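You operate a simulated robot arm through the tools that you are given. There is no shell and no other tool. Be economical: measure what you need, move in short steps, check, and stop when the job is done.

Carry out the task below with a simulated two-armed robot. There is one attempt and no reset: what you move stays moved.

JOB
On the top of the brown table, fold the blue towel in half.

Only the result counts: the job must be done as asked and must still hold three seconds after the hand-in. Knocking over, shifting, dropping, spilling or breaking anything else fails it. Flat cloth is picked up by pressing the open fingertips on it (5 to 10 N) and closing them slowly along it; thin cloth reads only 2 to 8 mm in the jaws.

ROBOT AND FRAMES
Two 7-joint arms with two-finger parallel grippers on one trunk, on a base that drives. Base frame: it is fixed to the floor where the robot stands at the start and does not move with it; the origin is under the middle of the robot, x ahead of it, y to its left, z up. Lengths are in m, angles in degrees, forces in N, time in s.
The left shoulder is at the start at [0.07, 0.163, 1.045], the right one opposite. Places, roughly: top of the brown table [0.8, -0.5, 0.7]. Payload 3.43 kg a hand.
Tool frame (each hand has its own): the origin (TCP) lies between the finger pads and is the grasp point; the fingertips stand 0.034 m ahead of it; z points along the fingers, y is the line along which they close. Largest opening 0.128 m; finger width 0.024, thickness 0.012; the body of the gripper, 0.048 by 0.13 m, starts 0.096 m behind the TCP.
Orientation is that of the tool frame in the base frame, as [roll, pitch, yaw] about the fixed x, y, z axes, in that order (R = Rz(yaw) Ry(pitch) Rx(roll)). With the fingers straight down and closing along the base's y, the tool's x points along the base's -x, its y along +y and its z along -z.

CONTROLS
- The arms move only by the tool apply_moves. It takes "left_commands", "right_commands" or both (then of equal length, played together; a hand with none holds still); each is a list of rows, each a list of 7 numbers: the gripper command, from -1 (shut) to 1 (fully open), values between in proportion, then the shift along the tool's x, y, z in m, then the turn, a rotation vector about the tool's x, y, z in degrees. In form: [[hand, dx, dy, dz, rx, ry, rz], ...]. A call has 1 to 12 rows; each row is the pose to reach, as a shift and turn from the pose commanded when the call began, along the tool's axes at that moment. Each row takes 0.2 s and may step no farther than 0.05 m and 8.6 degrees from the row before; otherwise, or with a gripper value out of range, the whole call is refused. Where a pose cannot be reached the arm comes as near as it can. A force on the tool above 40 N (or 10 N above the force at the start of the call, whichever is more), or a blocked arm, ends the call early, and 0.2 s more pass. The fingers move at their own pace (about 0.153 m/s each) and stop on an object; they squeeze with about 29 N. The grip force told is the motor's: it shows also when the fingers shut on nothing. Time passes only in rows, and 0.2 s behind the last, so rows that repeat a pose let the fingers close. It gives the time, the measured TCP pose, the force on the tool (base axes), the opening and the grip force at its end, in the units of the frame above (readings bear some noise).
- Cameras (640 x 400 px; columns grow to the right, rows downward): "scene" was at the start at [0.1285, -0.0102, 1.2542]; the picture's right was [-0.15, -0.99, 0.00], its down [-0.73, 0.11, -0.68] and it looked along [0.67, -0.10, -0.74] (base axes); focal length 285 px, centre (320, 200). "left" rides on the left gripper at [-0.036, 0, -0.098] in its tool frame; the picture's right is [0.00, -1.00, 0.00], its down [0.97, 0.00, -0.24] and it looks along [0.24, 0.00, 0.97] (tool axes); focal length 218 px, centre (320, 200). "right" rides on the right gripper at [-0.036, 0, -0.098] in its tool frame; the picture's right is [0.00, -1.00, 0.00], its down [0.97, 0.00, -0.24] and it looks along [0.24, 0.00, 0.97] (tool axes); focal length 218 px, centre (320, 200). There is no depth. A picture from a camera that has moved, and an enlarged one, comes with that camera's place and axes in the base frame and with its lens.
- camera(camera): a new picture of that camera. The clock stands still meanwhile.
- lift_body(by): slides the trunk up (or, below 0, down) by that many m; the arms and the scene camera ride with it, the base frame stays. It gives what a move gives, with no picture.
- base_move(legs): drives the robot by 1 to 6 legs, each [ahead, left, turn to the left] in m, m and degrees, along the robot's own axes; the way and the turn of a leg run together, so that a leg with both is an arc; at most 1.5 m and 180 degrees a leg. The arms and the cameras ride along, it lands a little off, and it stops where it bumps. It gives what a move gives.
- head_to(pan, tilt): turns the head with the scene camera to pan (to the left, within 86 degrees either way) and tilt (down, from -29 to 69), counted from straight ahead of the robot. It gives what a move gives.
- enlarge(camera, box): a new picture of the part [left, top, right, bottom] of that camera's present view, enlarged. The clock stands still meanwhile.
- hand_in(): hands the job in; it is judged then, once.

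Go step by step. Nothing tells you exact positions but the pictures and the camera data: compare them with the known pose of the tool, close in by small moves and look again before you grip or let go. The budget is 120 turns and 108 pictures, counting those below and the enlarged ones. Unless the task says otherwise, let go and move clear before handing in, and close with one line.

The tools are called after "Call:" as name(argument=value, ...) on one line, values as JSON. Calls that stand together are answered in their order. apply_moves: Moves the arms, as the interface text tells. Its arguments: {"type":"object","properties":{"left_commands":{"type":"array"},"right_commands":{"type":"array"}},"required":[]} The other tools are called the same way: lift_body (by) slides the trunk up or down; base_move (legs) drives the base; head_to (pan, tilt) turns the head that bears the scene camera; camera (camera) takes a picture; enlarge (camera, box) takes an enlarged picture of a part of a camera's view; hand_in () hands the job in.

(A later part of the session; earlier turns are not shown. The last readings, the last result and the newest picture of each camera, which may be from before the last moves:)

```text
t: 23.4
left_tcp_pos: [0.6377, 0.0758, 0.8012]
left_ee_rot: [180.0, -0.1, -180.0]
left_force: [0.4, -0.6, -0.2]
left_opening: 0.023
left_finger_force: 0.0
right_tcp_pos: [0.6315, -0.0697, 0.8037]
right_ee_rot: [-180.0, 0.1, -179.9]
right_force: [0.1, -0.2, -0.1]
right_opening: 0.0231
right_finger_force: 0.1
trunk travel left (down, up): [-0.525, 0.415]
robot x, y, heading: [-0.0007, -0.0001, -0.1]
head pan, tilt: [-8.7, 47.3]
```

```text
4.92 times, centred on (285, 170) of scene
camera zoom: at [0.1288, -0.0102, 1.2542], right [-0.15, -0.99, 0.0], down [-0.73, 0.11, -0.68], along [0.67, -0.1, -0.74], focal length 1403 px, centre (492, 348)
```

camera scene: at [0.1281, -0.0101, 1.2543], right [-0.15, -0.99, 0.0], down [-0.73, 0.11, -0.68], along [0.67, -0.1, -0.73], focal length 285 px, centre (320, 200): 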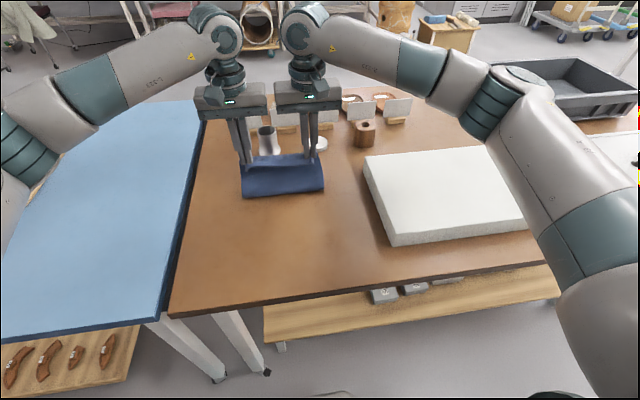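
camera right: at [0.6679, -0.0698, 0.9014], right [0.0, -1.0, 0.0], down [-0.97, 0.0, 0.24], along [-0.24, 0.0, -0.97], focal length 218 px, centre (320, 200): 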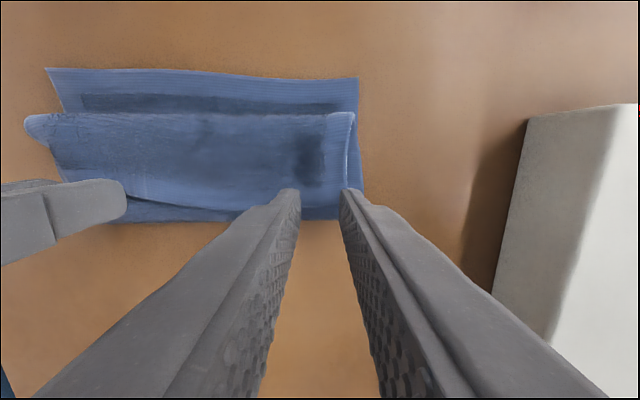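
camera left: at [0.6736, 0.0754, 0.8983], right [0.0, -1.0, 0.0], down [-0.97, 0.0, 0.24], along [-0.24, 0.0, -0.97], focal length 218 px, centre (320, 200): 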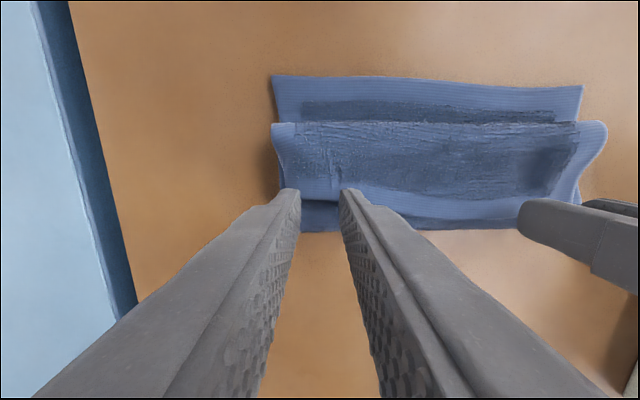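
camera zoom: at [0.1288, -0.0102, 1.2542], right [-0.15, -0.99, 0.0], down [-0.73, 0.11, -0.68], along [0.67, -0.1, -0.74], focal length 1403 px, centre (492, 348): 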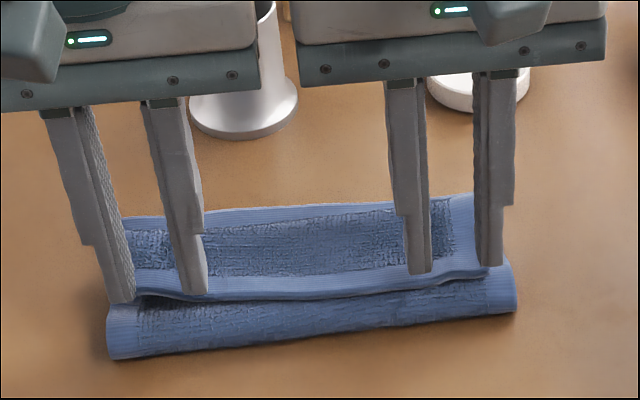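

Call:
enlarge(camera="right", box=[240, 150, 400, 250])

Call:
enlarge(camera="left", box=[240, 150, 400, 250])

```text
4.00 times, centred on (320, 200) of right
camera zoom: at [0.6679, -0.0698, 0.9014], right [0.0, -1.0, 0.0], down [-0.97, 0.0, 0.24], along [-0.24, 0.0, -0.97], focal length 873 px, centre (320, 200)
```

zoom: 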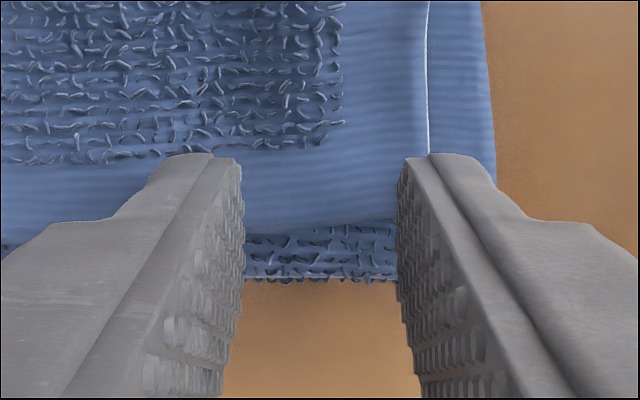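

```text
4.00 times, centred on (320, 200) of left
camera zoom: at [0.6736, 0.0754, 0.8983], right [0.0, -1.0, 0.0], down [-0.97, 0.0, 0.24], along [-0.24, 0.0, -0.97], focal length 873 px, centre (320, 200)
```

zoom: 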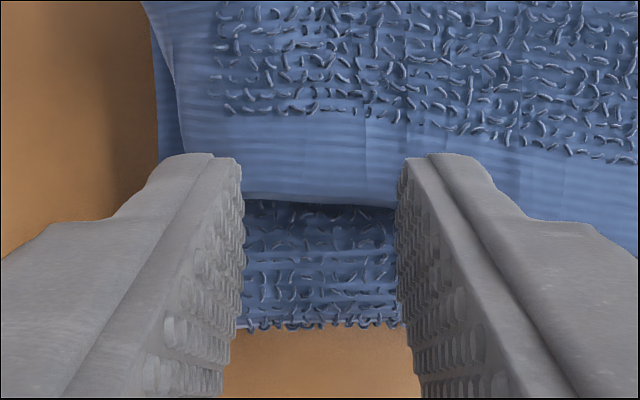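

The views are clear: both fingers overlap the strip by about 1 cm. I'll shift the right 4 mm inward and lower to contact.

Call:
apply_moves(left_commands=[[-0.64, 0, 0, 0.006, 0, 0, 0], [-0.64, 0, 0, 0.012, 0, 0, 0], [-0.64, 0, 0, 0.016, 0, 0, 0], [-0.64, 0, 0, 0.019, 0, 0, 0], [-0.64, 0, 0, 0.019, 0, 0, 0]], right_commands=[[-0.64, 0, 0.004, 0.007, 0, 0, 0], [-0.64, 0, 0.004, 0.014, 0, 0, 0], [-0.64, 0, 0.004, 0.018, 0, 0, 0], [-0.64, 0, 0.004, 0.021, 0, 0, 0], [-0.64, 0, 0.004, 0.021, 0, 0, 0]])

Call:
enlarge(camera="right", box=[240, 150, 400, 250])

Call:
enlarge(camera="left", box=[240, 150, 400, 250])

```text
t: 24.6
left_tcp_pos: [0.6359, 0.074, 0.7847]
left_ee_rot: [180.0, -0.1, 180.0]
left_force: [0.1, 0.6, 2.9]
left_opening: 0.0233
left_finger_force: 0.2
right_tcp_pos: [0.6299, -0.0635, 0.7831]
right_ee_rot: [-180.0, 0.1, -179.9]
right_force: [0.2, -0.5, 5.0]
right_opening: 0.0229
right_finger_force: 0.0
trunk travel left (down, up): [-0.525, 0.415]
robot x, y, heading: [-0.0016, 0.0006, 0.1]
head pan, tilt: [-8.7, 47.3]
```

```text
4.00 times, centred on (320, 200) of right
camera zoom: at [0.6665, -0.0641, 0.8814], right [0.0, -1.0, 0.0], down [-0.97, 0.0, 0.24], along [-0.24, 0.0, -0.97], focal length 873 px, centre (320, 200)
```

zoom: 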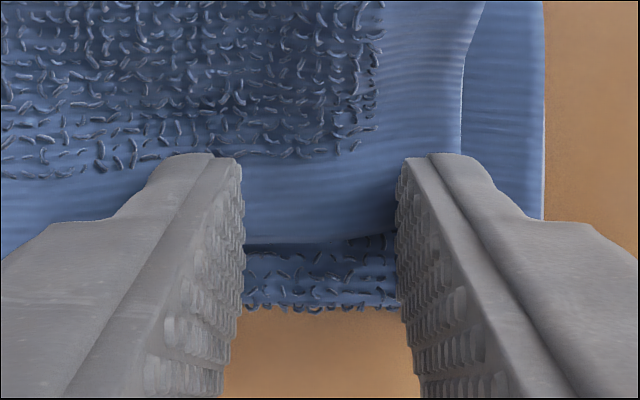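

```text
4.00 times, centred on (320, 200) of left
camera zoom: at [0.6735, 0.075, 0.8823], right [0.0, -1.0, 0.0], down [-0.97, 0.0, 0.24], along [-0.24, 0.0, -0.97], focal length 873 px, centre (320, 200)
```

zoom: 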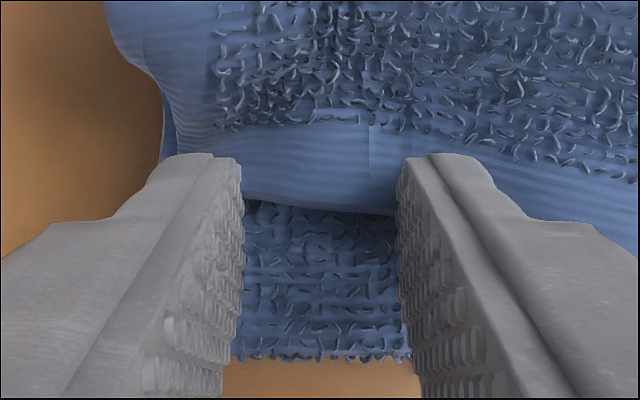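

Contact is good. I'll press about 1.5 mm more and close slowly.

Call:
apply_moves(left_commands=[[-0.64, 0, 0, 0.002, 0, 0, 0], [-0.68, 0, 0, 0.002, 0, 0, 0], [-0.72, 0, 0, 0.002, 0, 0, 0], [-0.76, 0, 0, 0.002, 0, 0, 0], [-0.8, 0, 0, 0.002, 0, 0, 0], [-0.84, 0, 0, 0.002, 0, 0, 0], [-0.88, 0, 0, 0.002, 0, 0, 0], [-0.92, 0, 0, 0.002, 0, 0, 0], [-0.96, 0, 0, 0.002, 0, 0, 0], [-1, 0, 0, 0.002, 0, 0, 0], [-1, 0, 0, 0.002, 0, 0, 0], [-1, 0, 0, 0.002, 0, 0, 0]], right_commands=[[-0.64, 0, 0, 0.001, 0, 0, 0], [-0.68, 0, 0, 0.001, 0, 0, 0], [-0.72, 0, 0, 0.001, 0, 0, 0], [-0.76, 0, 0, 0.001, 0, 0, 0], [-0.8, 0, 0, 0.001, 0, 0, 0], [-0.84, 0, 0, 0.001, 0, 0, 0], [-0.88, 0, 0, 0.001, 0, 0, 0], [-0.92, 0, 0, 0.001, 0, 0, 0], [-0.96, 0, 0, 0.001, 0, 0, 0], [-1, 0, 0, 0.001, 0, 0, 0], [-1, 0, 0, 0.001, 0, 0, 0], [-1, 0, 0, 0.001, 0, 0, 0]])

Call:
enlarge(camera="right", box=[240, 150, 400, 250])

Call:
enlarge(camera="left", box=[240, 150, 400, 250])

```text
t: 27.2
left_tcp_pos: [0.6349, 0.0748, 0.7829]
left_ee_rot: [-179.9, 0.0, 180.0]
left_force: [-1.0, -7.3, 7.5]
left_opening: 0.0034
left_finger_force: 29.1
right_tcp_pos: [0.6294, -0.0634, 0.7831]
right_ee_rot: [-180.0, 0.0, -179.9]
right_force: [0.1, 8.3, 6.2]
right_opening: 0.0033
right_finger_force: 29.0
trunk travel left (down, up): [-0.525, 0.415]
robot x, y, heading: [0.0017, -0.0041, -0.1]
head pan, tilt: [-8.7, 47.3]
```

```text
4.00 times, centred on (320, 200) of right
camera zoom: at [0.666, -0.0639, 0.8807], right [0.0, -1.0, 0.0], down [-0.97, 0.0, 0.24], along [-0.24, 0.0, -0.97], focal length 873 px, centre (320, 200)
```

zoom: 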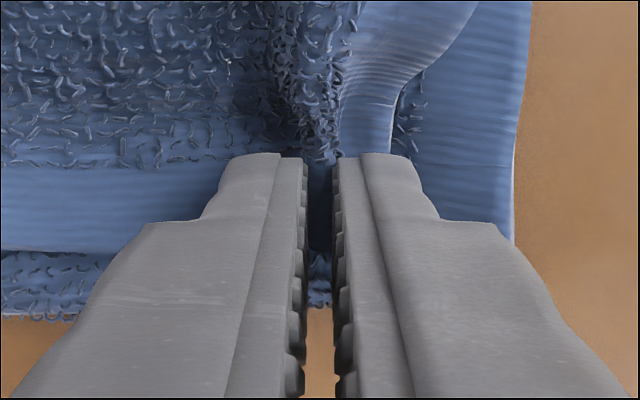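

```text
4.00 times, centred on (320, 200) of left
camera zoom: at [0.673, 0.0748, 0.8805], right [0.0, -1.0, 0.0], down [-0.97, 0.0, 0.24], along [-0.24, 0.0, -0.97], focal length 873 px, centre (320, 200)
```

zoom: 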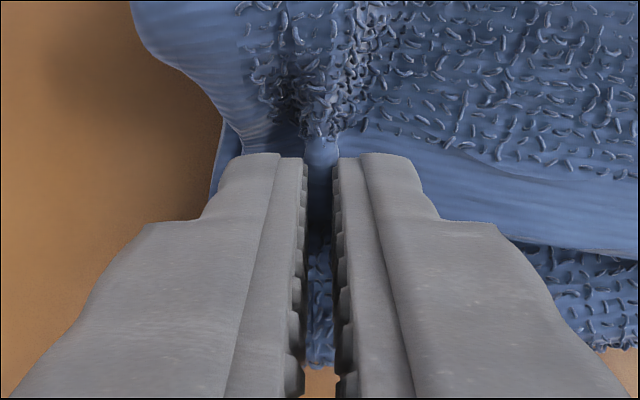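

Both hands hold just the top strip (3.4 and 3.3 mm). I'll lift and carry it forward in a low arc, keeping slack so the crease stays put.

Call:
apply_moves(left_commands=[[-1, 0, 0, -0.015, 0, 0, 0], [-1, 0, 0, -0.03, 0, 0, 0], [-1, 0, 0, -0.045, 0, 0, 0], [-1, -0.01, 0, -0.055, 0, 0, 0], [-1, -0.025, 0, -0.055, 0, 0, 0], [-1, -0.035, 0, -0.05, 0, 0, 0], [-1, -0.035, 0, -0.05, 0, 0, 0]], right_commands=[[-1, 0, 0, -0.015, 0, 0, 0], [-1, 0, 0, -0.03, 0, 0, 0], [-1, 0, 0, -0.045, 0, 0, 0], [-1, -0.014, 0, -0.055, 0, 0, 0], [-1, -0.03, 0, -0.055, 0, 0, 0], [-1, -0.04, 0, -0.05, 0, 0, 0], [-1, -0.04, 0, -0.05, 0, 0, 0]])

Call:
camera(camera="left")

Call:
enlarge(camera="scene", box=[210, 110, 370, 210])

```text
t: 28.8
left_tcp_pos: [0.6736, 0.0746, 0.8312]
left_ee_rot: [-179.9, 0.0, 180.0]
left_force: [0.7, -5.8, 0.6]
left_opening: 0.0037
left_finger_force: 29.0
right_tcp_pos: [0.6703, -0.063, 0.8326]
right_ee_rot: [-179.9, 0.0, -180.0]
right_force: [0.5, 6.3, 1.0]
right_opening: 0.0034
right_finger_force: 29.1
trunk travel left (down, up): [-0.525, 0.415]
robot x, y, heading: [0.001, -0.0004, -0.1]
head pan, tilt: [-8.7, 47.3]
```

```text
65 pictures are left
camera left: at [0.7104, 0.0743, 0.9291], right [0.0, -1.0, 0.0], down [-0.97, 0.0, 0.24], along [-0.24, 0.0, -0.97], focal length 218 px, centre (320, 200)
```

left: 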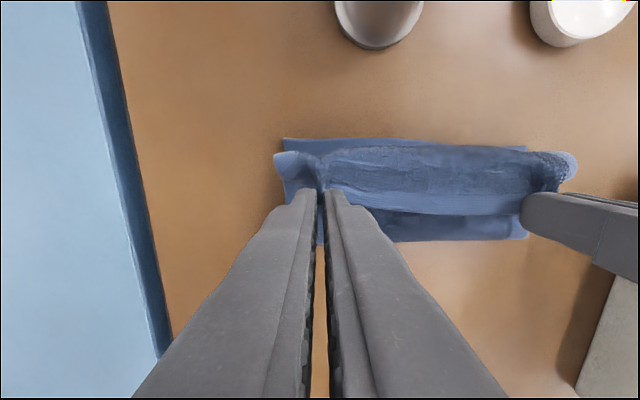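

```text
4.00 times, centred on (290, 160) of scene
camera zoom: at [0.1283, -0.0103, 1.2543], right [-0.15, -0.99, 0.0], down [-0.73, 0.11, -0.68], along [0.67, -0.1, -0.74], focal length 1140 px, centre (440, 360)
```

zoom: 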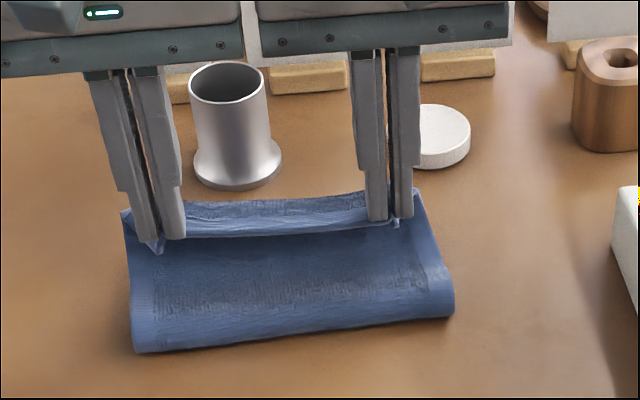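

The crease is still at ≈0.618 and the turned-back strip is now narrow. I'll lower a bit more while leaning forward, then open and lift away.

Call:
apply_moves(left_commands=[[-1, -0.008, 0, 0.01, 0, 0, 0], [-1, -0.016, 0, 0.02, 0, 0, 0], [-1, -0.018, 0, 0.024, 0, 0, 0], [-0.7, -0.02, 0, 0.024, 0, 0, 0], [-0.7, -0.022, 0, 0.01, 0, 0, 0], [-0.7, -0.022, 0, -0.03, 0, 0, 0], [-0.7, -0.022, 0, -0.07, 0, 0, 0], [-0.7, -0.022, 0, -0.07, 0, 0, 0]], right_commands=[[-1, -0.008, 0, 0.01, 0, 0, 0], [-1, -0.016, 0, 0.02, 0, 0, 0], [-1, -0.018, 0, 0.024, 0, 0, 0], [-0.7, -0.02, 0, 0.024, 0, 0, 0], [-0.7, -0.022, 0, 0.01, 0, 0, 0], [-0.7, -0.022, 0, -0.03, 0, 0, 0], [-0.7, -0.022, 0, -0.07, 0, 0, 0], [-0.7, -0.022, 0, -0.07, 0, 0, 0]])

Call:
camera(camera="left")

Call:
enlarge(camera="scene", box=[210, 110, 370, 210])

```text
t: 30.6
left_tcp_pos: [0.6965, 0.0765, 0.9017]
left_ee_rot: [-180.0, -0.1, 180.0]
left_force: [-0.5, -0.2, 0.0]
left_opening: 0.0192
left_finger_force: 0.1
right_tcp_pos: [0.695, -0.0627, 0.9009]
right_ee_rot: [-180.0, 0.0, -180.0]
right_force: [0.4, 0.0, -0.3]
right_opening: 0.0192
right_finger_force: 0.0
trunk travel left (down, up): [-0.525, 0.415]
robot x, y, heading: [-0.0007, 0.0006, 0.0]
head pan, tilt: [-8.7, 47.3]
```

```text
63 pictures are left
camera left: at [0.7328, 0.0757, 0.9995], right [0.0, -1.0, 0.0], down [-0.97, 0.0, 0.24], along [-0.24, 0.0, -0.97], focal length 218 px, centre (320, 200)
```

left: 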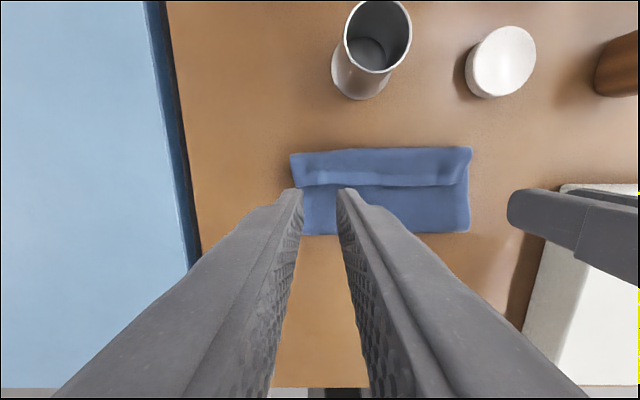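

```text
4.00 times, centred on (290, 160) of scene
camera zoom: at [0.1295, -0.0102, 1.254], right [-0.15, -0.99, 0.0], down [-0.73, 0.11, -0.68], along [0.67, -0.1, -0.74], focal length 1140 px, centre (440, 360)
```

zoom: 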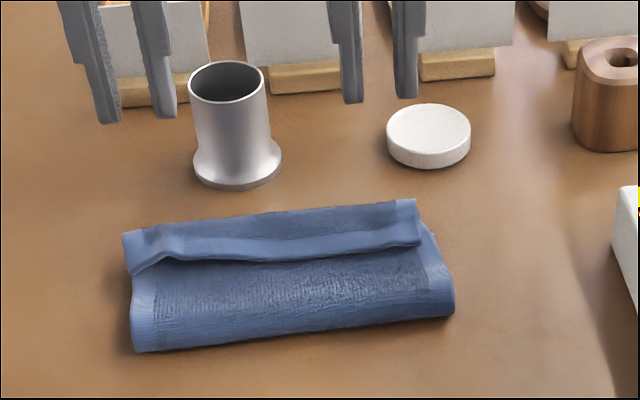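

The crease is at ≈0.628 and the strip, edge at ≈0.69 and bend at ≈0.727, is still turned back. The top layer slides easily under light pressure, so I'll press lightly with spread fingertips on the strip and drag it forward to unroll it.

Call:
apply_moves(left_commands=[[-0.3, -0.006, 0, 0.03, 0, 0, 0], [-0.3, -0.006, 0, 0.06, 0, 0, 0], [-0.3, -0.006, 0, 0.09, 0, 0, 0], [-0.3, -0.006, 0, 0.104, 0, 0, 0], [-0.3, -0.006, 0, 0.11, 0, 0, 0], [-0.3, -0.006, 0, 0.113, 0, 0, 0]], right_commands=[[-0.3, -0.008, -0.001, 0.03, 0, 0, 0], [-0.3, -0.008, -0.001, 0.06, 0, 0, 0], [-0.3, -0.008, -0.001, 0.09, 0, 0, 0], [-0.3, -0.008, -0.001, 0.104, 0, 0, 0], [-0.3, -0.008, -0.001, 0.11, 0, 0, 0], [-0.3, -0.008, -0.001, 0.113, 0, 0, 0]])

Call:
enlarge(camera="left", box=[240, 110, 400, 210])

Call:
enlarge(camera="right", box=[240, 110, 400, 210])

```text
t: 32.0
left_tcp_pos: [0.7009, 0.0763, 0.7891]
left_ee_rot: [-180.0, 0.0, 180.0]
left_force: [0.5, 0.5, -0.1]
left_opening: 0.0445
left_finger_force: 0.1
right_tcp_pos: [0.7022, -0.0654, 0.7898]
right_ee_rot: [-180.0, 0.1, 180.0]
right_force: [0.8, 0.2, 0.1]
right_opening: 0.0451
right_finger_force: 0.1
trunk travel left (down, up): [-0.525, 0.415]
robot x, y, heading: [-0.0013, -0.0009, 0.0]
head pan, tilt: [-8.7, 47.3]
```

```text
4.00 times, centred on (320, 160) of left
camera zoom: at [0.7373, 0.0752, 0.8859], right [0.0, -1.0, 0.0], down [-0.97, 0.0, 0.24], along [-0.24, 0.0, -0.97], focal length 873 px, centre (320, 360)
```

zoom: 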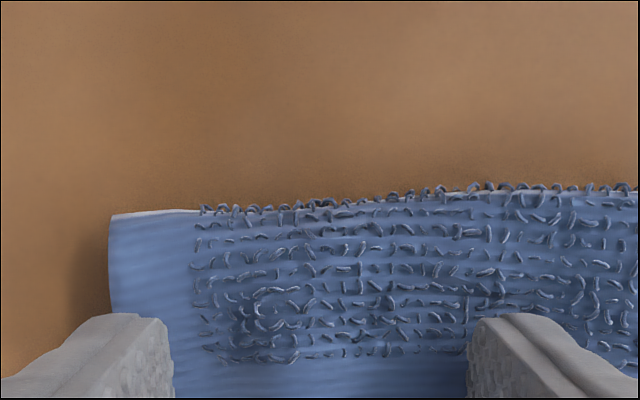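

```text
4.00 times, centred on (320, 160) of right
camera zoom: at [0.7384, -0.0652, 0.8873], right [0.0, -1.0, 0.0], down [-0.97, 0.0, 0.24], along [-0.24, 0.0, -0.97], focal length 873 px, centre (320, 360)
```

zoom: 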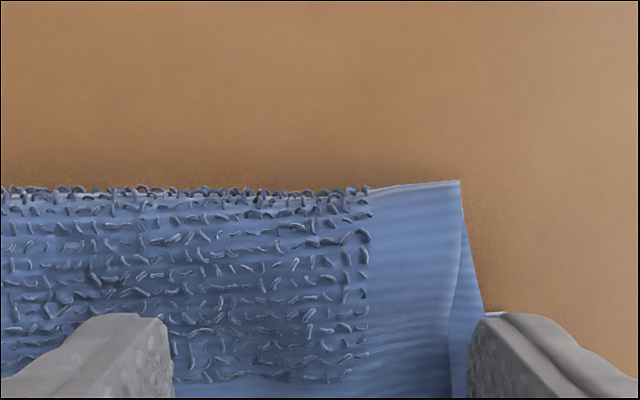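

Call:
apply_moves(left_commands=[[-0.6, 0, 0, 0.0, 0, 0, 0], [-0.6, 0, 0, 0.003, 0, 0, 0], [-0.6, 0, 0, 0.005, 0, 0, 0], [-0.6, 0, 0, 0.005, 0, 0, 0]], right_commands=[[-0.7, 0, 0.002, 0.0, 0, 0, 0], [-0.7, 0, 0.002, 0.003, 0, 0, 0], [-0.7, 0, 0.002, 0.005, 0, 0, 0], [-0.7, 0, 0.002, 0.005, 0, 0, 0]])

```text
t: 33.0
left_tcp_pos: [0.7003, 0.0753, 0.7847]
left_ee_rot: [179.9, -0.1, 179.9]
left_force: [0.5, -0.3, 3.1]
left_opening: 0.0258
left_finger_force: 0.5
right_tcp_pos: [0.7016, -0.0632, 0.7847]
right_ee_rot: [179.9, 0.1, -180.0]
right_force: [0.6, -1.4, 2.7]
right_opening: 0.019
right_finger_force: 0.0
trunk travel left (down, up): [-0.525, 0.415]
robot x, y, heading: [0.0039, 0.0015, 0.1]
head pan, tilt: [-8.7, 47.3]
```

Light contact at about 3 N. I'll drag forward 3 cm.

Call:
apply_moves(left_commands=[[-0.6, -0.005, 0, 0.0005, 0, 0, 0], [-0.6, -0.01, 0, 0.0005, 0, 0, 0], [-0.6, -0.015, 0, 0.0005, 0, 0, 0], [-0.6, -0.02, 0, 0.0005, 0, 0, 0], [-0.6, -0.025, 0, 0.0005, 0, 0, 0], [-0.6, -0.03, 0, 0.0005, 0, 0, 0]], right_commands=[[-0.7, -0.005, 0, 0.0005, 0, 0, 0], [-0.7, -0.01, 0, 0.0005, 0, 0, 0], [-0.7, -0.015, 0, 0.0005, 0, 0, 0], [-0.7, -0.02, 0, 0.0005, 0, 0, 0], [-0.7, -0.025, 0, 0.0005, 0, 0, 0], [-0.7, -0.03, 0, 0.0005, 0, 0, 0]])

Call:
camera(camera="left")

Call:
enlarge(camera="scene", box=[210, 110, 370, 210])

```text
t: 34.4
left_tcp_pos: [0.7291, 0.0736, 0.7841]
left_ee_rot: [-180.0, 0.0, -180.0]
left_force: [-1.2, 0.6, 4.2]
left_opening: 0.0259
left_finger_force: 0.0
right_tcp_pos: [0.7308, -0.0614, 0.7851]
right_ee_rot: [180.0, 0.1, -180.0]
right_force: [-0.8, -0.4, 2.1]
right_opening: 0.0191
right_finger_force: 0.1
trunk travel left (down, up): [-0.525, 0.415]
robot x, y, heading: [0.0002, 0.002, 0.0]
head pan, tilt: [-8.7, 47.3]
```

```text
59 pictures are left
camera left: at [0.7668, 0.0743, 0.8816], right [0.0, -1.0, 0.0], down [-0.97, 0.0, 0.24], along [-0.24, 0.0, -0.97], focal length 218 px, centre (320, 200)
```

left: 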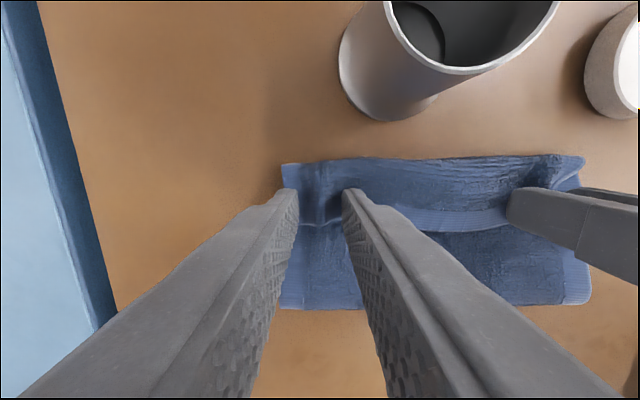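

```text
4.00 times, centred on (290, 160) of scene
camera zoom: at [0.1276, -0.0102, 1.2543], right [-0.15, -0.99, 0.0], down [-0.73, 0.11, -0.68], along [0.67, -0.1, -0.73], focal length 1140 px, centre (440, 360)
```

zoom: 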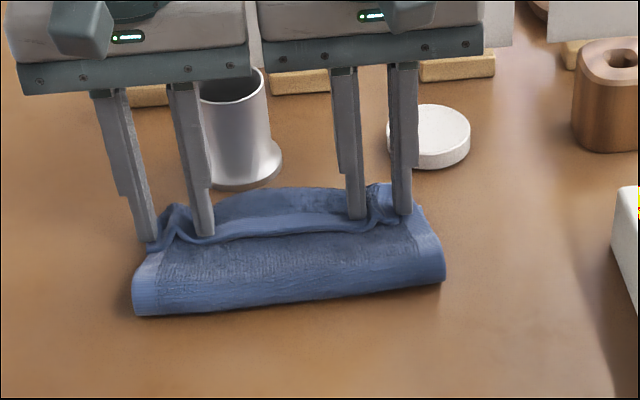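

That moved the whole stack rather than unrolling it, so I'll stop dragging, lift clear and look. I plan to regrip the strip edge, raise the flap, tilt the hands so the held edge lines up with the flap, and release while leaning forward.

Call:
apply_moves(left_commands=[[-0.6, 0, 0, -0.02, 0, 0, 0], [-0.6, 0, 0, -0.06, 0, 0, 0], [-0.6, 0.03, 0, -0.1, 0, 0, 0], [-0.6, 0.06, 0, -0.1, 0, 0, 0]], right_commands=[[-0.7, 0, 0, -0.02, 0, 0, 0], [-0.7, 0, 0, -0.06, 0, 0, 0], [-0.7, 0.03, 0, -0.1, 0, 0, 0], [-0.7, 0.06, 0, -0.1, 0, 0, 0]])

Call:
camera(camera="left")

Call:
camera(camera="right")

Call:
enlarge(camera="scene", box=[210, 110, 370, 210])

```text
t: 35.4
left_tcp_pos: [0.6681, 0.073, 0.8831]
left_ee_rot: [179.9, 0.0, -180.0]
left_force: [-0.3, -0.4, 0.4]
left_opening: 0.0257
left_finger_force: 0.1
right_tcp_pos: [0.6701, -0.0614, 0.8827]
right_ee_rot: [180.0, 0.0, 180.0]
right_force: [0.0, 0.5, 1.0]
right_opening: 0.0193
right_finger_force: 0.1
trunk travel left (down, up): [-0.525, 0.415]
robot x, y, heading: [-0.0035, 0.0003, 0.0]
head pan, tilt: [-8.7, 47.3]
```

```text
57 pictures are left
camera left: at [0.705, 0.0735, 0.9804], right [0.0, -1.0, 0.0], down [-0.97, 0.0, 0.24], along [-0.24, 0.0, -0.97], focal length 218 px, centre (320, 200)
```

left: 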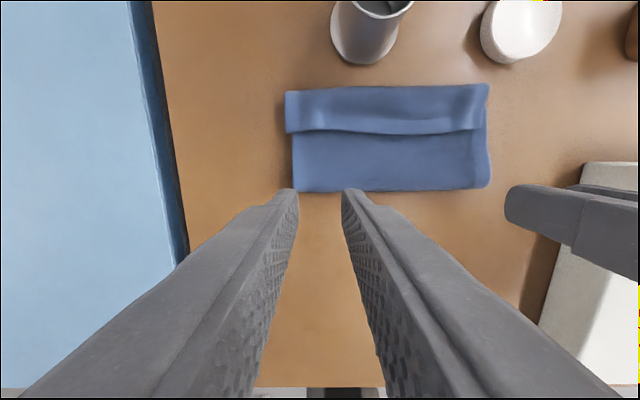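

```text
56 pictures are left
camera right: at [0.7072, -0.0623, 0.9807], right [0.0, -1.0, 0.0], down [-0.97, 0.0, 0.24], along [-0.24, 0.0, -0.97], focal length 218 px, centre (320, 200)
```

right: 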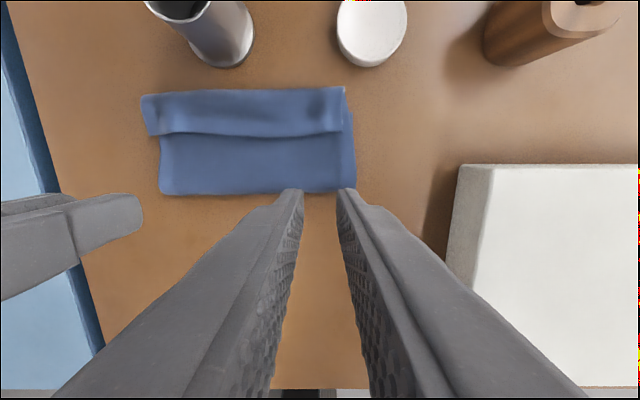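

```text
4.00 times, centred on (290, 160) of scene
camera zoom: at [0.1288, -0.0103, 1.2542], right [-0.15, -0.99, 0.0], down [-0.73, 0.11, -0.68], along [0.67, -0.1, -0.74], focal length 1140 px, centre (440, 360)
```

zoom: 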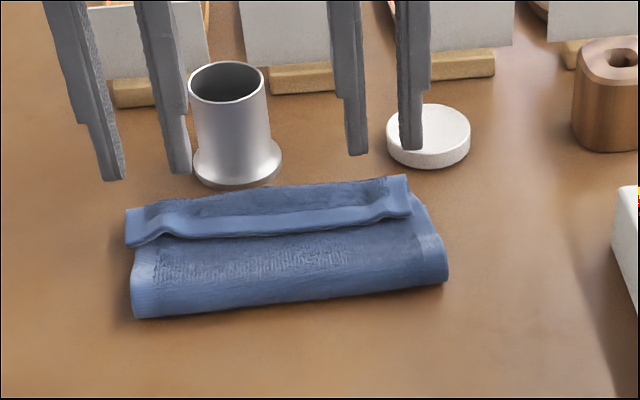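

The towel stack shifted 3 cm forward: crease 0.659, strip edge ≈0.72, bend ≈0.756, all still clear of the cup. I'll hover over the strip edge for a regrip.

Call:
apply_moves(left_commands=[[-0.64, -0.024, 0.004, 0, 0, 0, 0], [-0.64, -0.048, 0.007, 0.02, 0, 0, 0], [-0.64, -0.048, 0.007, 0.05, 0, 0, 0], [-0.64, -0.048, 0.007, 0.082, 0, 0, 0], [-0.64, -0.048, 0.007, 0.082, 0, 0, 0]], right_commands=[[-0.64, -0.024, 0, 0, 0, 0, 0], [-0.64, -0.048, -0.001, 0.02, 0, 0, 0], [-0.64, -0.048, -0.001, 0.05, 0, 0, 0], [-0.64, -0.048, -0.001, 0.082, 0, 0, 0], [-0.64, -0.048, -0.001, 0.082, 0, 0, 0]])

Call:
enlarge(camera="left", box=[240, 130, 400, 230])

Call:
enlarge(camera="right", box=[240, 130, 400, 230])

```text
t: 36.6
left_tcp_pos: [0.7159, 0.0816, 0.8022]
left_ee_rot: [180.0, 0.0, -180.0]
left_force: [-0.1, -0.3, -0.1]
left_opening: 0.0232
left_finger_force: 0.1
right_tcp_pos: [0.7186, -0.0639, 0.8011]
right_ee_rot: [179.9, 0.0, -180.0]
right_force: [-0.1, 0.4, 1.2]
right_opening: 0.0228
right_finger_force: 0.1
trunk travel left (down, up): [-0.525, 0.415]
robot x, y, heading: [-0.0003, 0.0012, 0.2]
head pan, tilt: [-8.7, 47.3]
```

```text
4.00 times, centred on (320, 180) of left
camera zoom: at [0.7535, 0.0822, 0.8987], right [0.0, -1.0, 0.0], down [-0.97, 0.0, 0.24], along [-0.24, 0.0, -0.97], focal length 873 px, centre (320, 280)
```

zoom: 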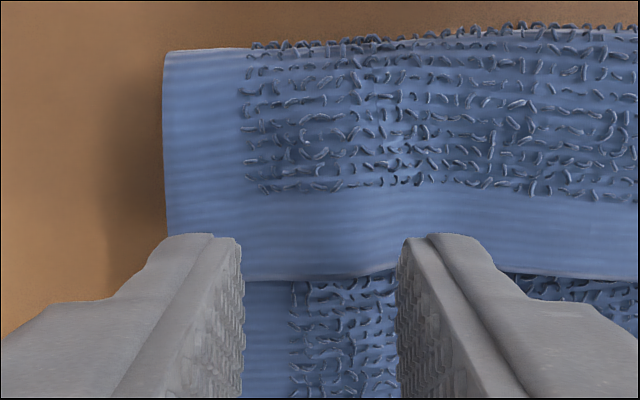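

```text
4.00 times, centred on (320, 180) of right
camera zoom: at [0.7546, -0.0635, 0.8995], right [0.0, -1.0, 0.0], down [-0.97, 0.0, 0.24], along [-0.24, 0.0, -0.97], focal length 873 px, centre (320, 280)
```

zoom: 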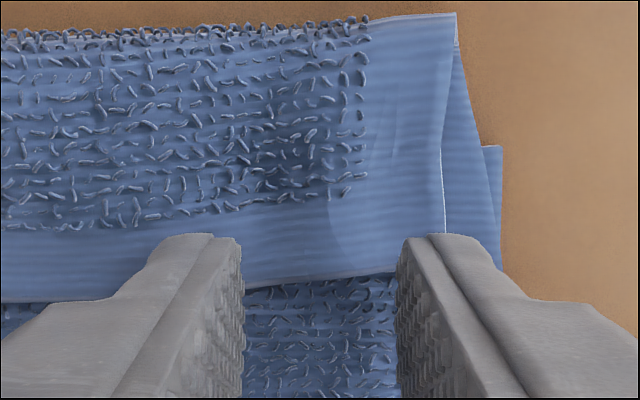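

Both tips overlap the strip edge by about 1 cm. I'll shift the right inward 3 mm, lower to contact, then close.

Call:
apply_moves(left_commands=[[-0.64, 0, 0, 0.007, 0, 0, 0], [-0.64, 0, 0, 0.013, 0, 0, 0], [-0.64, 0, 0, 0.017, 0, 0, 0], [-0.64, 0, 0, 0.0195, 0, 0, 0], [-0.64, 0, 0, 0.0195, 0, 0, 0]], right_commands=[[-0.64, 0, 0.003, 0.007, 0, 0, 0], [-0.64, 0, 0.003, 0.013, 0, 0, 0], [-0.64, 0, 0.003, 0.017, 0, 0, 0], [-0.64, 0, 0.003, 0.0185, 0, 0, 0], [-0.64, 0, 0.003, 0.0185, 0, 0, 0]])

```text
t: 37.8
left_tcp_pos: [0.7169, 0.0807, 0.783]
left_ee_rot: [-179.9, 0.2, -180.0]
left_force: [0.4, -1.3, 5.6]
left_opening: 0.0229
left_finger_force: 0.1
right_tcp_pos: [0.7179, -0.0609, 0.7833]
right_ee_rot: [180.0, 0.1, -179.9]
right_force: [0.2, 1.5, 4.3]
right_opening: 0.0227
right_finger_force: 0.0
trunk travel left (down, up): [-0.525, 0.415]
robot x, y, heading: [-0.0006, -0.0004, -0.0]
head pan, tilt: [-8.7, 47.3]
```

Call:
apply_moves(left_commands=[[-0.64, 0, 0, 0.001, 0, 0, 0], [-0.68, 0, 0, 0.001, 0, 0, 0], [-0.72, 0, 0, 0.001, 0, 0, 0], [-0.76, 0, 0, 0.001, 0, 0, 0], [-0.8, 0, 0, 0.001, 0, 0, 0], [-0.84, 0, 0, 0.001, 0, 0, 0], [-0.88, 0, 0, 0.001, 0, 0, 0], [-0.92, 0, 0, 0.001, 0, 0, 0], [-0.96, 0, 0, 0.001, 0, 0, 0], [-1, 0, 0, 0.001, 0, 0, 0], [-1, 0, 0, 0.001, 0, 0, 0], [-1, 0, 0, 0.001, 0, 0, 0]], right_commands=[[-0.64, 0, 0, 0.001, 0, 0, 0], [-0.68, 0, 0, 0.001, 0, 0, 0], [-0.72, 0, 0, 0.001, 0, 0, 0], [-0.76, 0, 0, 0.001, 0, 0, 0], [-0.8, 0, 0, 0.001, 0, 0, 0], [-0.84, 0, 0, 0.001, 0, 0, 0], [-0.88, 0, 0, 0.001, 0, 0, 0], [-0.92, 0, 0, 0.001, 0, 0, 0], [-0.96, 0, 0, 0.001, 0, 0, 0], [-1, 0, 0, 0.001, 0, 0, 0], [-1, 0, 0, 0.001, 0, 0, 0], [-1, 0, 0, 0.001, 0, 0, 0]])

```text
t: 40.4
left_tcp_pos: [0.7157, 0.0817, 0.782]
left_ee_rot: [-180.0, 0.1, -180.0]
left_force: [1.3, -1.4, 13.1]
left_opening: 0.0043
left_finger_force: 29.1
right_tcp_pos: [0.7171, -0.0617, 0.7833]
right_ee_rot: [-180.0, 0.1, 180.0]
right_force: [0.7, 0.6, 4.1]
right_opening: 0.0002
right_finger_force: 29.2
trunk travel left (down, up): [-0.525, 0.415]
robot x, y, heading: [0.0016, 0.0007, -0.0]
head pan, tilt: [-8.7, 47.3]
```

The right missed again. I'll reopen it and press harder before closing.

Call:
apply_moves(right_commands=[[-1, 0, 0, -0.01, 0, 0, 0], [-0.64, 0, 0, -0.012, 0, 0, 0], [-0.64, 0, 0, -0.012, 0, 0, 0]])

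Call:
enlarge(camera="right", box=[240, 130, 400, 230])

```text
t: 41.2
left_tcp_pos: [0.7178, 0.0799, 0.7813]
left_ee_rot: [180.0, 0.0, 180.0]
left_force: [0.7, -0.7, 13.3]
left_opening: 0.0043
left_finger_force: 29.0
right_tcp_pos: [0.7179, -0.0605, 0.7946]
right_ee_rot: [-180.0, 0.1, 180.0]
right_force: [-0.1, 0.1, 0.1]
right_opening: 0.0227
right_finger_force: 0.1
trunk travel left (down, up): [-0.525, 0.415]
robot x, y, heading: [-0.0, 0.0049, -0.0]
head pan, tilt: [-8.7, 47.3]
```

```text
4.00 times, centred on (320, 180) of right
camera zoom: at [0.7544, -0.0611, 0.8928], right [0.0, -1.0, 0.0], down [-0.97, 0.0, 0.24], along [-0.24, 0.0, -0.97], focal length 873 px, centre (320, 280)
```

zoom: 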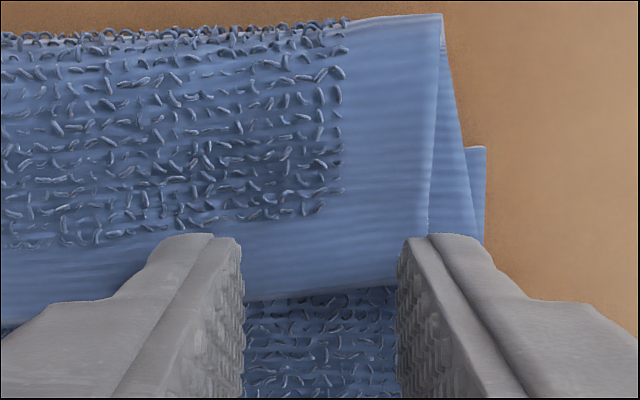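

Call:
apply_moves(right_commands=[[-0.7, 0, 0.004, 0.004, 0, 0, 0], [-0.72, 0, 0.004, 0.008, 0, 0, 0], [-0.72, 0, 0.004, 0.012, 0, 0, 0], [-0.72, 0, 0.004, 0.014, 0, 0, 0], [-0.72, 0, 0.004, 0.014, 0, 0, 0]])

```text
t: 42.4
left_tcp_pos: [0.7176, 0.0808, 0.7819]
left_ee_rot: [180.0, 0.0, -179.9]
left_force: [1.6, -0.9, 11.3]
left_opening: 0.0041
left_finger_force: 29.1
right_tcp_pos: [0.7179, -0.0578, 0.7813]
right_ee_rot: [179.9, 0.2, -179.9]
right_force: [-0.7, -0.9, 8.7]
right_opening: 0.0179
right_finger_force: 0.0
trunk travel left (down, up): [-0.525, 0.415]
robot x, y, heading: [0.0002, -0.0023, 0.1]
head pan, tilt: [-8.7, 47.3]
```

Call:
apply_moves(right_commands=[[-0.76, 0, 0, 0.0005, 0, 0, 0], [-0.8, 0, 0, 0.0005, 0, 0, 0], [-0.84, 0, 0, 0.0005, 0, 0, 0], [-0.88, 0, 0, 0.0005, 0, 0, 0], [-0.92, 0, 0, 0.0005, 0, 0, 0], [-0.96, 0, 0, 0.0005, 0, 0, 0], [-1, 0, 0, 0.0005, 0, 0, 0], [-1, 0, 0, 0.0005, 0, 0, 0], [-1, 0, 0, 0.0005, 0, 0, 0]])

Call:
enlarge(camera="right", box=[240, 130, 400, 230])

```text
t: 44.4
left_tcp_pos: [0.716, 0.0819, 0.7823]
left_ee_rot: [179.9, 0.0, 179.9]
left_force: [2.4, -1.7, 9.1]
left_opening: 0.0043
left_finger_force: 28.8
right_tcp_pos: [0.7176, -0.0572, 0.7824]
right_ee_rot: [180.0, 0.2, 180.0]
right_force: [-0.3, -0.2, 13.4]
right_opening: 0.0001
right_finger_force: 29.3
trunk travel left (down, up): [-0.525, 0.415]
robot x, y, heading: [-0.0005, -0.0019, -0.0]
head pan, tilt: [-8.7, 47.3]
```

```text
4.00 times, centred on (320, 180) of right
camera zoom: at [0.754, -0.0573, 0.8795], right [0.0, -1.0, 0.0], down [-0.97, 0.0, 0.24], along [-0.24, 0.0, -0.97], focal length 873 px, centre (320, 280)
```

zoom: 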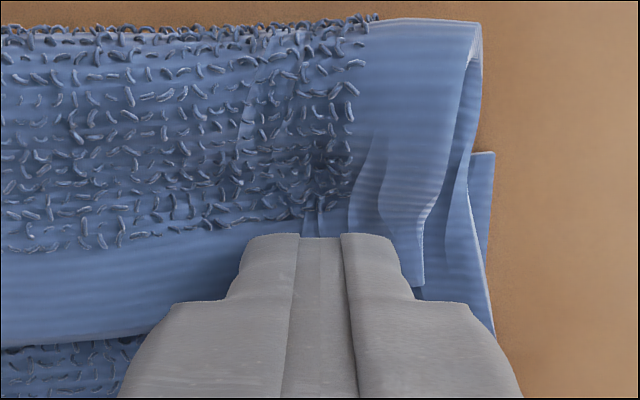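

Call:
apply_moves(right_commands=[[-1, 0, 0, -0.01, 0, 0, 0], [-0.62, -0.003, 0, -0.016, 0, 0, 0], [-0.62, -0.003, 0, -0.016, 0, 0, 0], [-0.62, -0.003, 0, -0.016, 0, 0, 0]])

Call:
enlarge(camera="right", box=[240, 130, 400, 230])

```text
t: 45.4
left_tcp_pos: [0.7168, 0.0826, 0.7834]
left_ee_rot: [179.9, 0.2, 179.9]
left_force: [-1.5, -1.0, 13.8]
left_opening: 0.0042
left_finger_force: 29.3
right_tcp_pos: [0.7203, -0.0572, 0.7972]
right_ee_rot: [-180.0, 0.1, -179.9]
right_force: [-0.8, -0.1, 0.2]
right_opening: 0.0242
right_finger_force: 0.0
trunk travel left (down, up): [-0.525, 0.415]
robot x, y, heading: [0.0002, -0.0006, -0.2]
head pan, tilt: [-8.7, 47.3]
```

```text
4.00 times, centred on (320, 180) of right
camera zoom: at [0.7572, -0.0572, 0.8947], right [0.0, -1.0, 0.0], down [-0.97, 0.0, 0.24], along [-0.24, 0.0, -0.97], focal length 873 px, centre (320, 280)
```

zoom: 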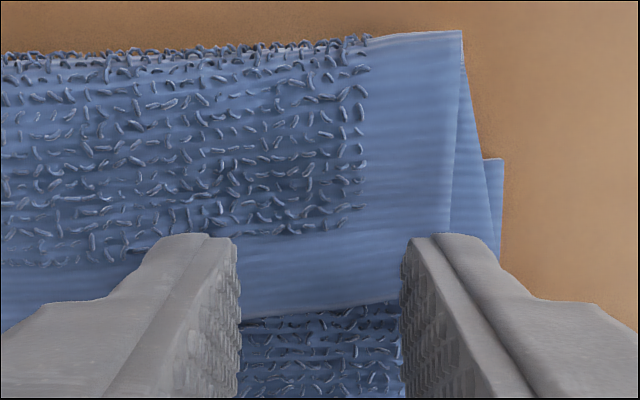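

Coverage looks better now. I'll press and close slowly.

Call:
apply_moves(right_commands=[[-0.62, 0, 0.001, 0.008, 0, 0, 0], [-0.62, 0, 0.001, 0.013, 0, 0, 0], [-0.62, 0, 0.001, 0.0165, 0, 0, 0], [-0.62, 0, 0.001, 0.0165, 0, 0, 0]])

```text
t: 46.4
left_tcp_pos: [0.7161, 0.0808, 0.7826]
left_ee_rot: [179.9, 0.0, 180.0]
left_force: [1.6, -0.9, 9.5]
left_opening: 0.004
left_finger_force: 28.9
right_tcp_pos: [0.7198, -0.0563, 0.7821]
right_ee_rot: [180.0, 0.2, 179.9]
right_force: [0.8, 0.2, 11.9]
right_opening: 0.0242
right_finger_force: 0.0
trunk travel left (down, up): [-0.525, 0.415]
robot x, y, heading: [-0.0024, 0.0005, 0.2]
head pan, tilt: [-8.7, 47.3]
```

Call:
apply_moves(right_commands=[[-0.66, 0, 0, 0, 0, 0, 0], [-0.7, 0, 0, 0, 0, 0, 0], [-0.74, 0, 0, 0, 0, 0, 0], [-0.78, 0, 0, 0, 0, 0, 0], [-0.82, 0, 0, 0, 0, 0, 0], [-0.86, 0, 0, 0, 0, 0, 0], [-0.9, 0, 0, 0, 0, 0, 0], [-0.94, 0, 0, 0, 0, 0, 0], [-0.97, 0, 0, 0, 0, 0, 0], [-1, 0, 0, 0, 0, 0, 0], [-1, 0, 0, 0, 0, 0, 0]])

```text
t: 48.8
left_tcp_pos: [0.7157, 0.0818, 0.7817]
left_ee_rot: [-179.9, 0.0, -180.0]
left_force: [2.0, -3.6, 7.8]
left_opening: 0.0043
left_finger_force: 29.2
right_tcp_pos: [0.7207, -0.0572, 0.7813]
right_ee_rot: [179.9, 0.2, 180.0]
right_force: [1.0, 4.2, 20.6]
right_opening: 0.0084
right_finger_force: 28.9
trunk travel left (down, up): [-0.525, 0.415]
robot x, y, heading: [0.0008, -0.0023, -0.3]
head pan, tilt: [-8.7, 47.3]
```

The right holds 8.4 mm, perhaps more than one layer. I'll lift a little and look.

Call:
apply_moves(left_commands=[[-1, 0, 0, -0.01, 0, 0, 0], [-1, 0, 0, -0.025, 0, 0, 0], [-1, 0.005, 0, -0.04, 0, 0, 0], [-1, 0.005, 0, -0.04, 0, 0, 0]], right_commands=[[-1, 0, 0, -0.01, 0, 0, 0], [-1, 0, 0, -0.025, 0, 0, 0], [-1, 0.005, 0, -0.04, 0, 0, 0], [-1, 0.005, 0, -0.04, 0, 0, 0]])

Call:
enlarge(camera="scene", box=[210, 110, 370, 210])

Call:
camera(camera="right")

```text
t: 49.8
left_tcp_pos: [0.7125, 0.0822, 0.8208]
left_ee_rot: [180.0, -0.1, 180.0]
left_force: [0.5, -3.9, 0.3]
left_opening: 0.004
left_finger_force: 29.3
right_tcp_pos: [0.7159, -0.0553, 0.8186]
right_ee_rot: [180.0, 0.0, 179.9]
right_force: [-0.5, 3.2, -0.4]
right_opening: 0.007
right_finger_force: 28.6
trunk travel left (down, up): [-0.525, 0.415]
robot x, y, heading: [0.0005, -0.0024, -0.1]
head pan, tilt: [-8.7, 47.3]
```

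```text
4.00 times, centred on (290, 160) of scene
camera zoom: at [0.129, -0.0102, 1.2541], right [-0.15, -0.99, 0.0], down [-0.73, 0.11, -0.68], along [0.67, -0.1, -0.74], focal length 1140 px, centre (440, 360)
```

zoom: 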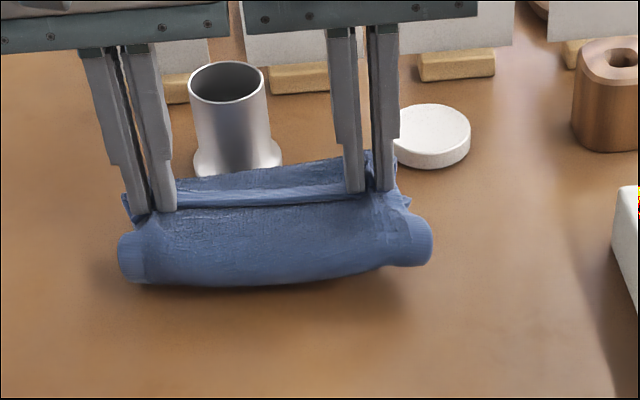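

```text
48 pictures are left
camera right: at [0.7523, -0.0559, 0.917], right [0.0, -1.0, 0.0], down [-0.97, 0.0, 0.24], along [-0.24, 0.0, -0.97], focal length 218 px, centre (320, 200)
```

right: 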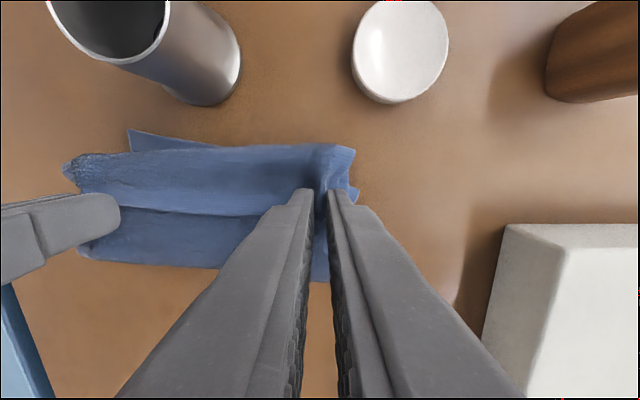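

Both hands caught two layers. Holding it this way, I'll carry the bundle back about 5 cm for clearance, set it down and release. Then I'll take just the strip edge and restart with a better technique.

Call:
apply_moves(left_commands=[[-1, 0.015, 0, 0.01, 0, 0, 0], [-1, 0.03, 0, 0.02, 0, 0, 0], [-1, 0.045, 0, 0.028, 0, 0, 0], [-1, 0.06, 0, 0.034, 0, 0, 0], [-1, 0.06, 0, 0.036, 0, 0, 0], [-0.7, 0.06, 0, 0.036, 0, 0, 0], [-0.5, 0.06, 0, 0.03, 0, 0, 0], [-0.5, 0.06, 0, 0.0, 0, 0, 0], [-0.5, 0.06, 0, -0.04, 0, 0, 0], [-0.5, 0.06, 0, -0.07, 0, 0, 0]], right_commands=[[-1, 0.015, 0, 0.01, 0, 0, 0], [-1, 0.03, 0, 0.02, 0, 0, 0], [-1, 0.045, 0, 0.028, 0, 0, 0], [-1, 0.06, 0, 0.034, 0, 0, 0], [-1, 0.06, 0, 0.036, 0, 0, 0], [-0.7, 0.06, 0, 0.036, 0, 0, 0], [-0.5, 0.06, 0, 0.03, 0, 0, 0], [-0.5, 0.06, 0, 0.0, 0, 0, 0], [-0.5, 0.06, 0, -0.04, 0, 0, 0], [-0.5, 0.06, 0, -0.07, 0, 0, 0]])

Call:
enlarge(camera="scene", box=[210, 110, 370, 210])

Call:
camera(camera="left")

```text
t: 52.0
left_tcp_pos: [0.6509, 0.0827, 0.8929]
left_ee_rot: [180.0, 0.0, 179.9]
left_force: [-0.1, 0.6, -0.5]
left_opening: 0.0319
left_finger_force: 0.0
right_tcp_pos: [0.6576, -0.0564, 0.8891]
right_ee_rot: [-179.8, 0.0, -179.9]
right_force: [1.0, 0.6, 0.0]
right_opening: 0.0319
right_finger_force: 0.0
trunk travel left (down, up): [-0.525, 0.415]
robot x, y, heading: [0.0028, -0.0003, 0.1]
head pan, tilt: [-8.7, 47.3]
```

```text
4.00 times, centred on (290, 160) of scene
camera zoom: at [0.1277, -0.01, 1.2542], right [-0.15, -0.99, 0.0], down [-0.73, 0.11, -0.68], along [0.67, -0.1, -0.73], focal length 1140 px, centre (440, 360)
```

zoom: 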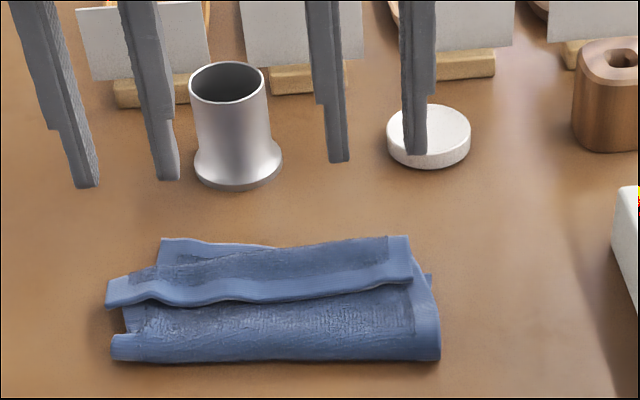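

```text
46 pictures are left
camera left: at [0.688, 0.0823, 0.99], right [0.0, -1.0, 0.0], down [-0.97, 0.0, 0.24], along [-0.24, 0.0, -0.97], focal length 218 px, centre (320, 200)
```

left: 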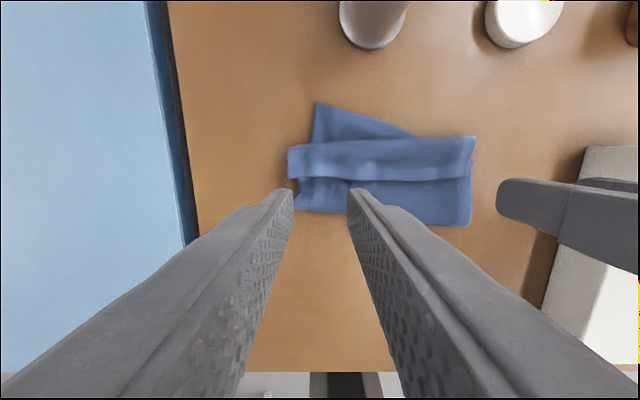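

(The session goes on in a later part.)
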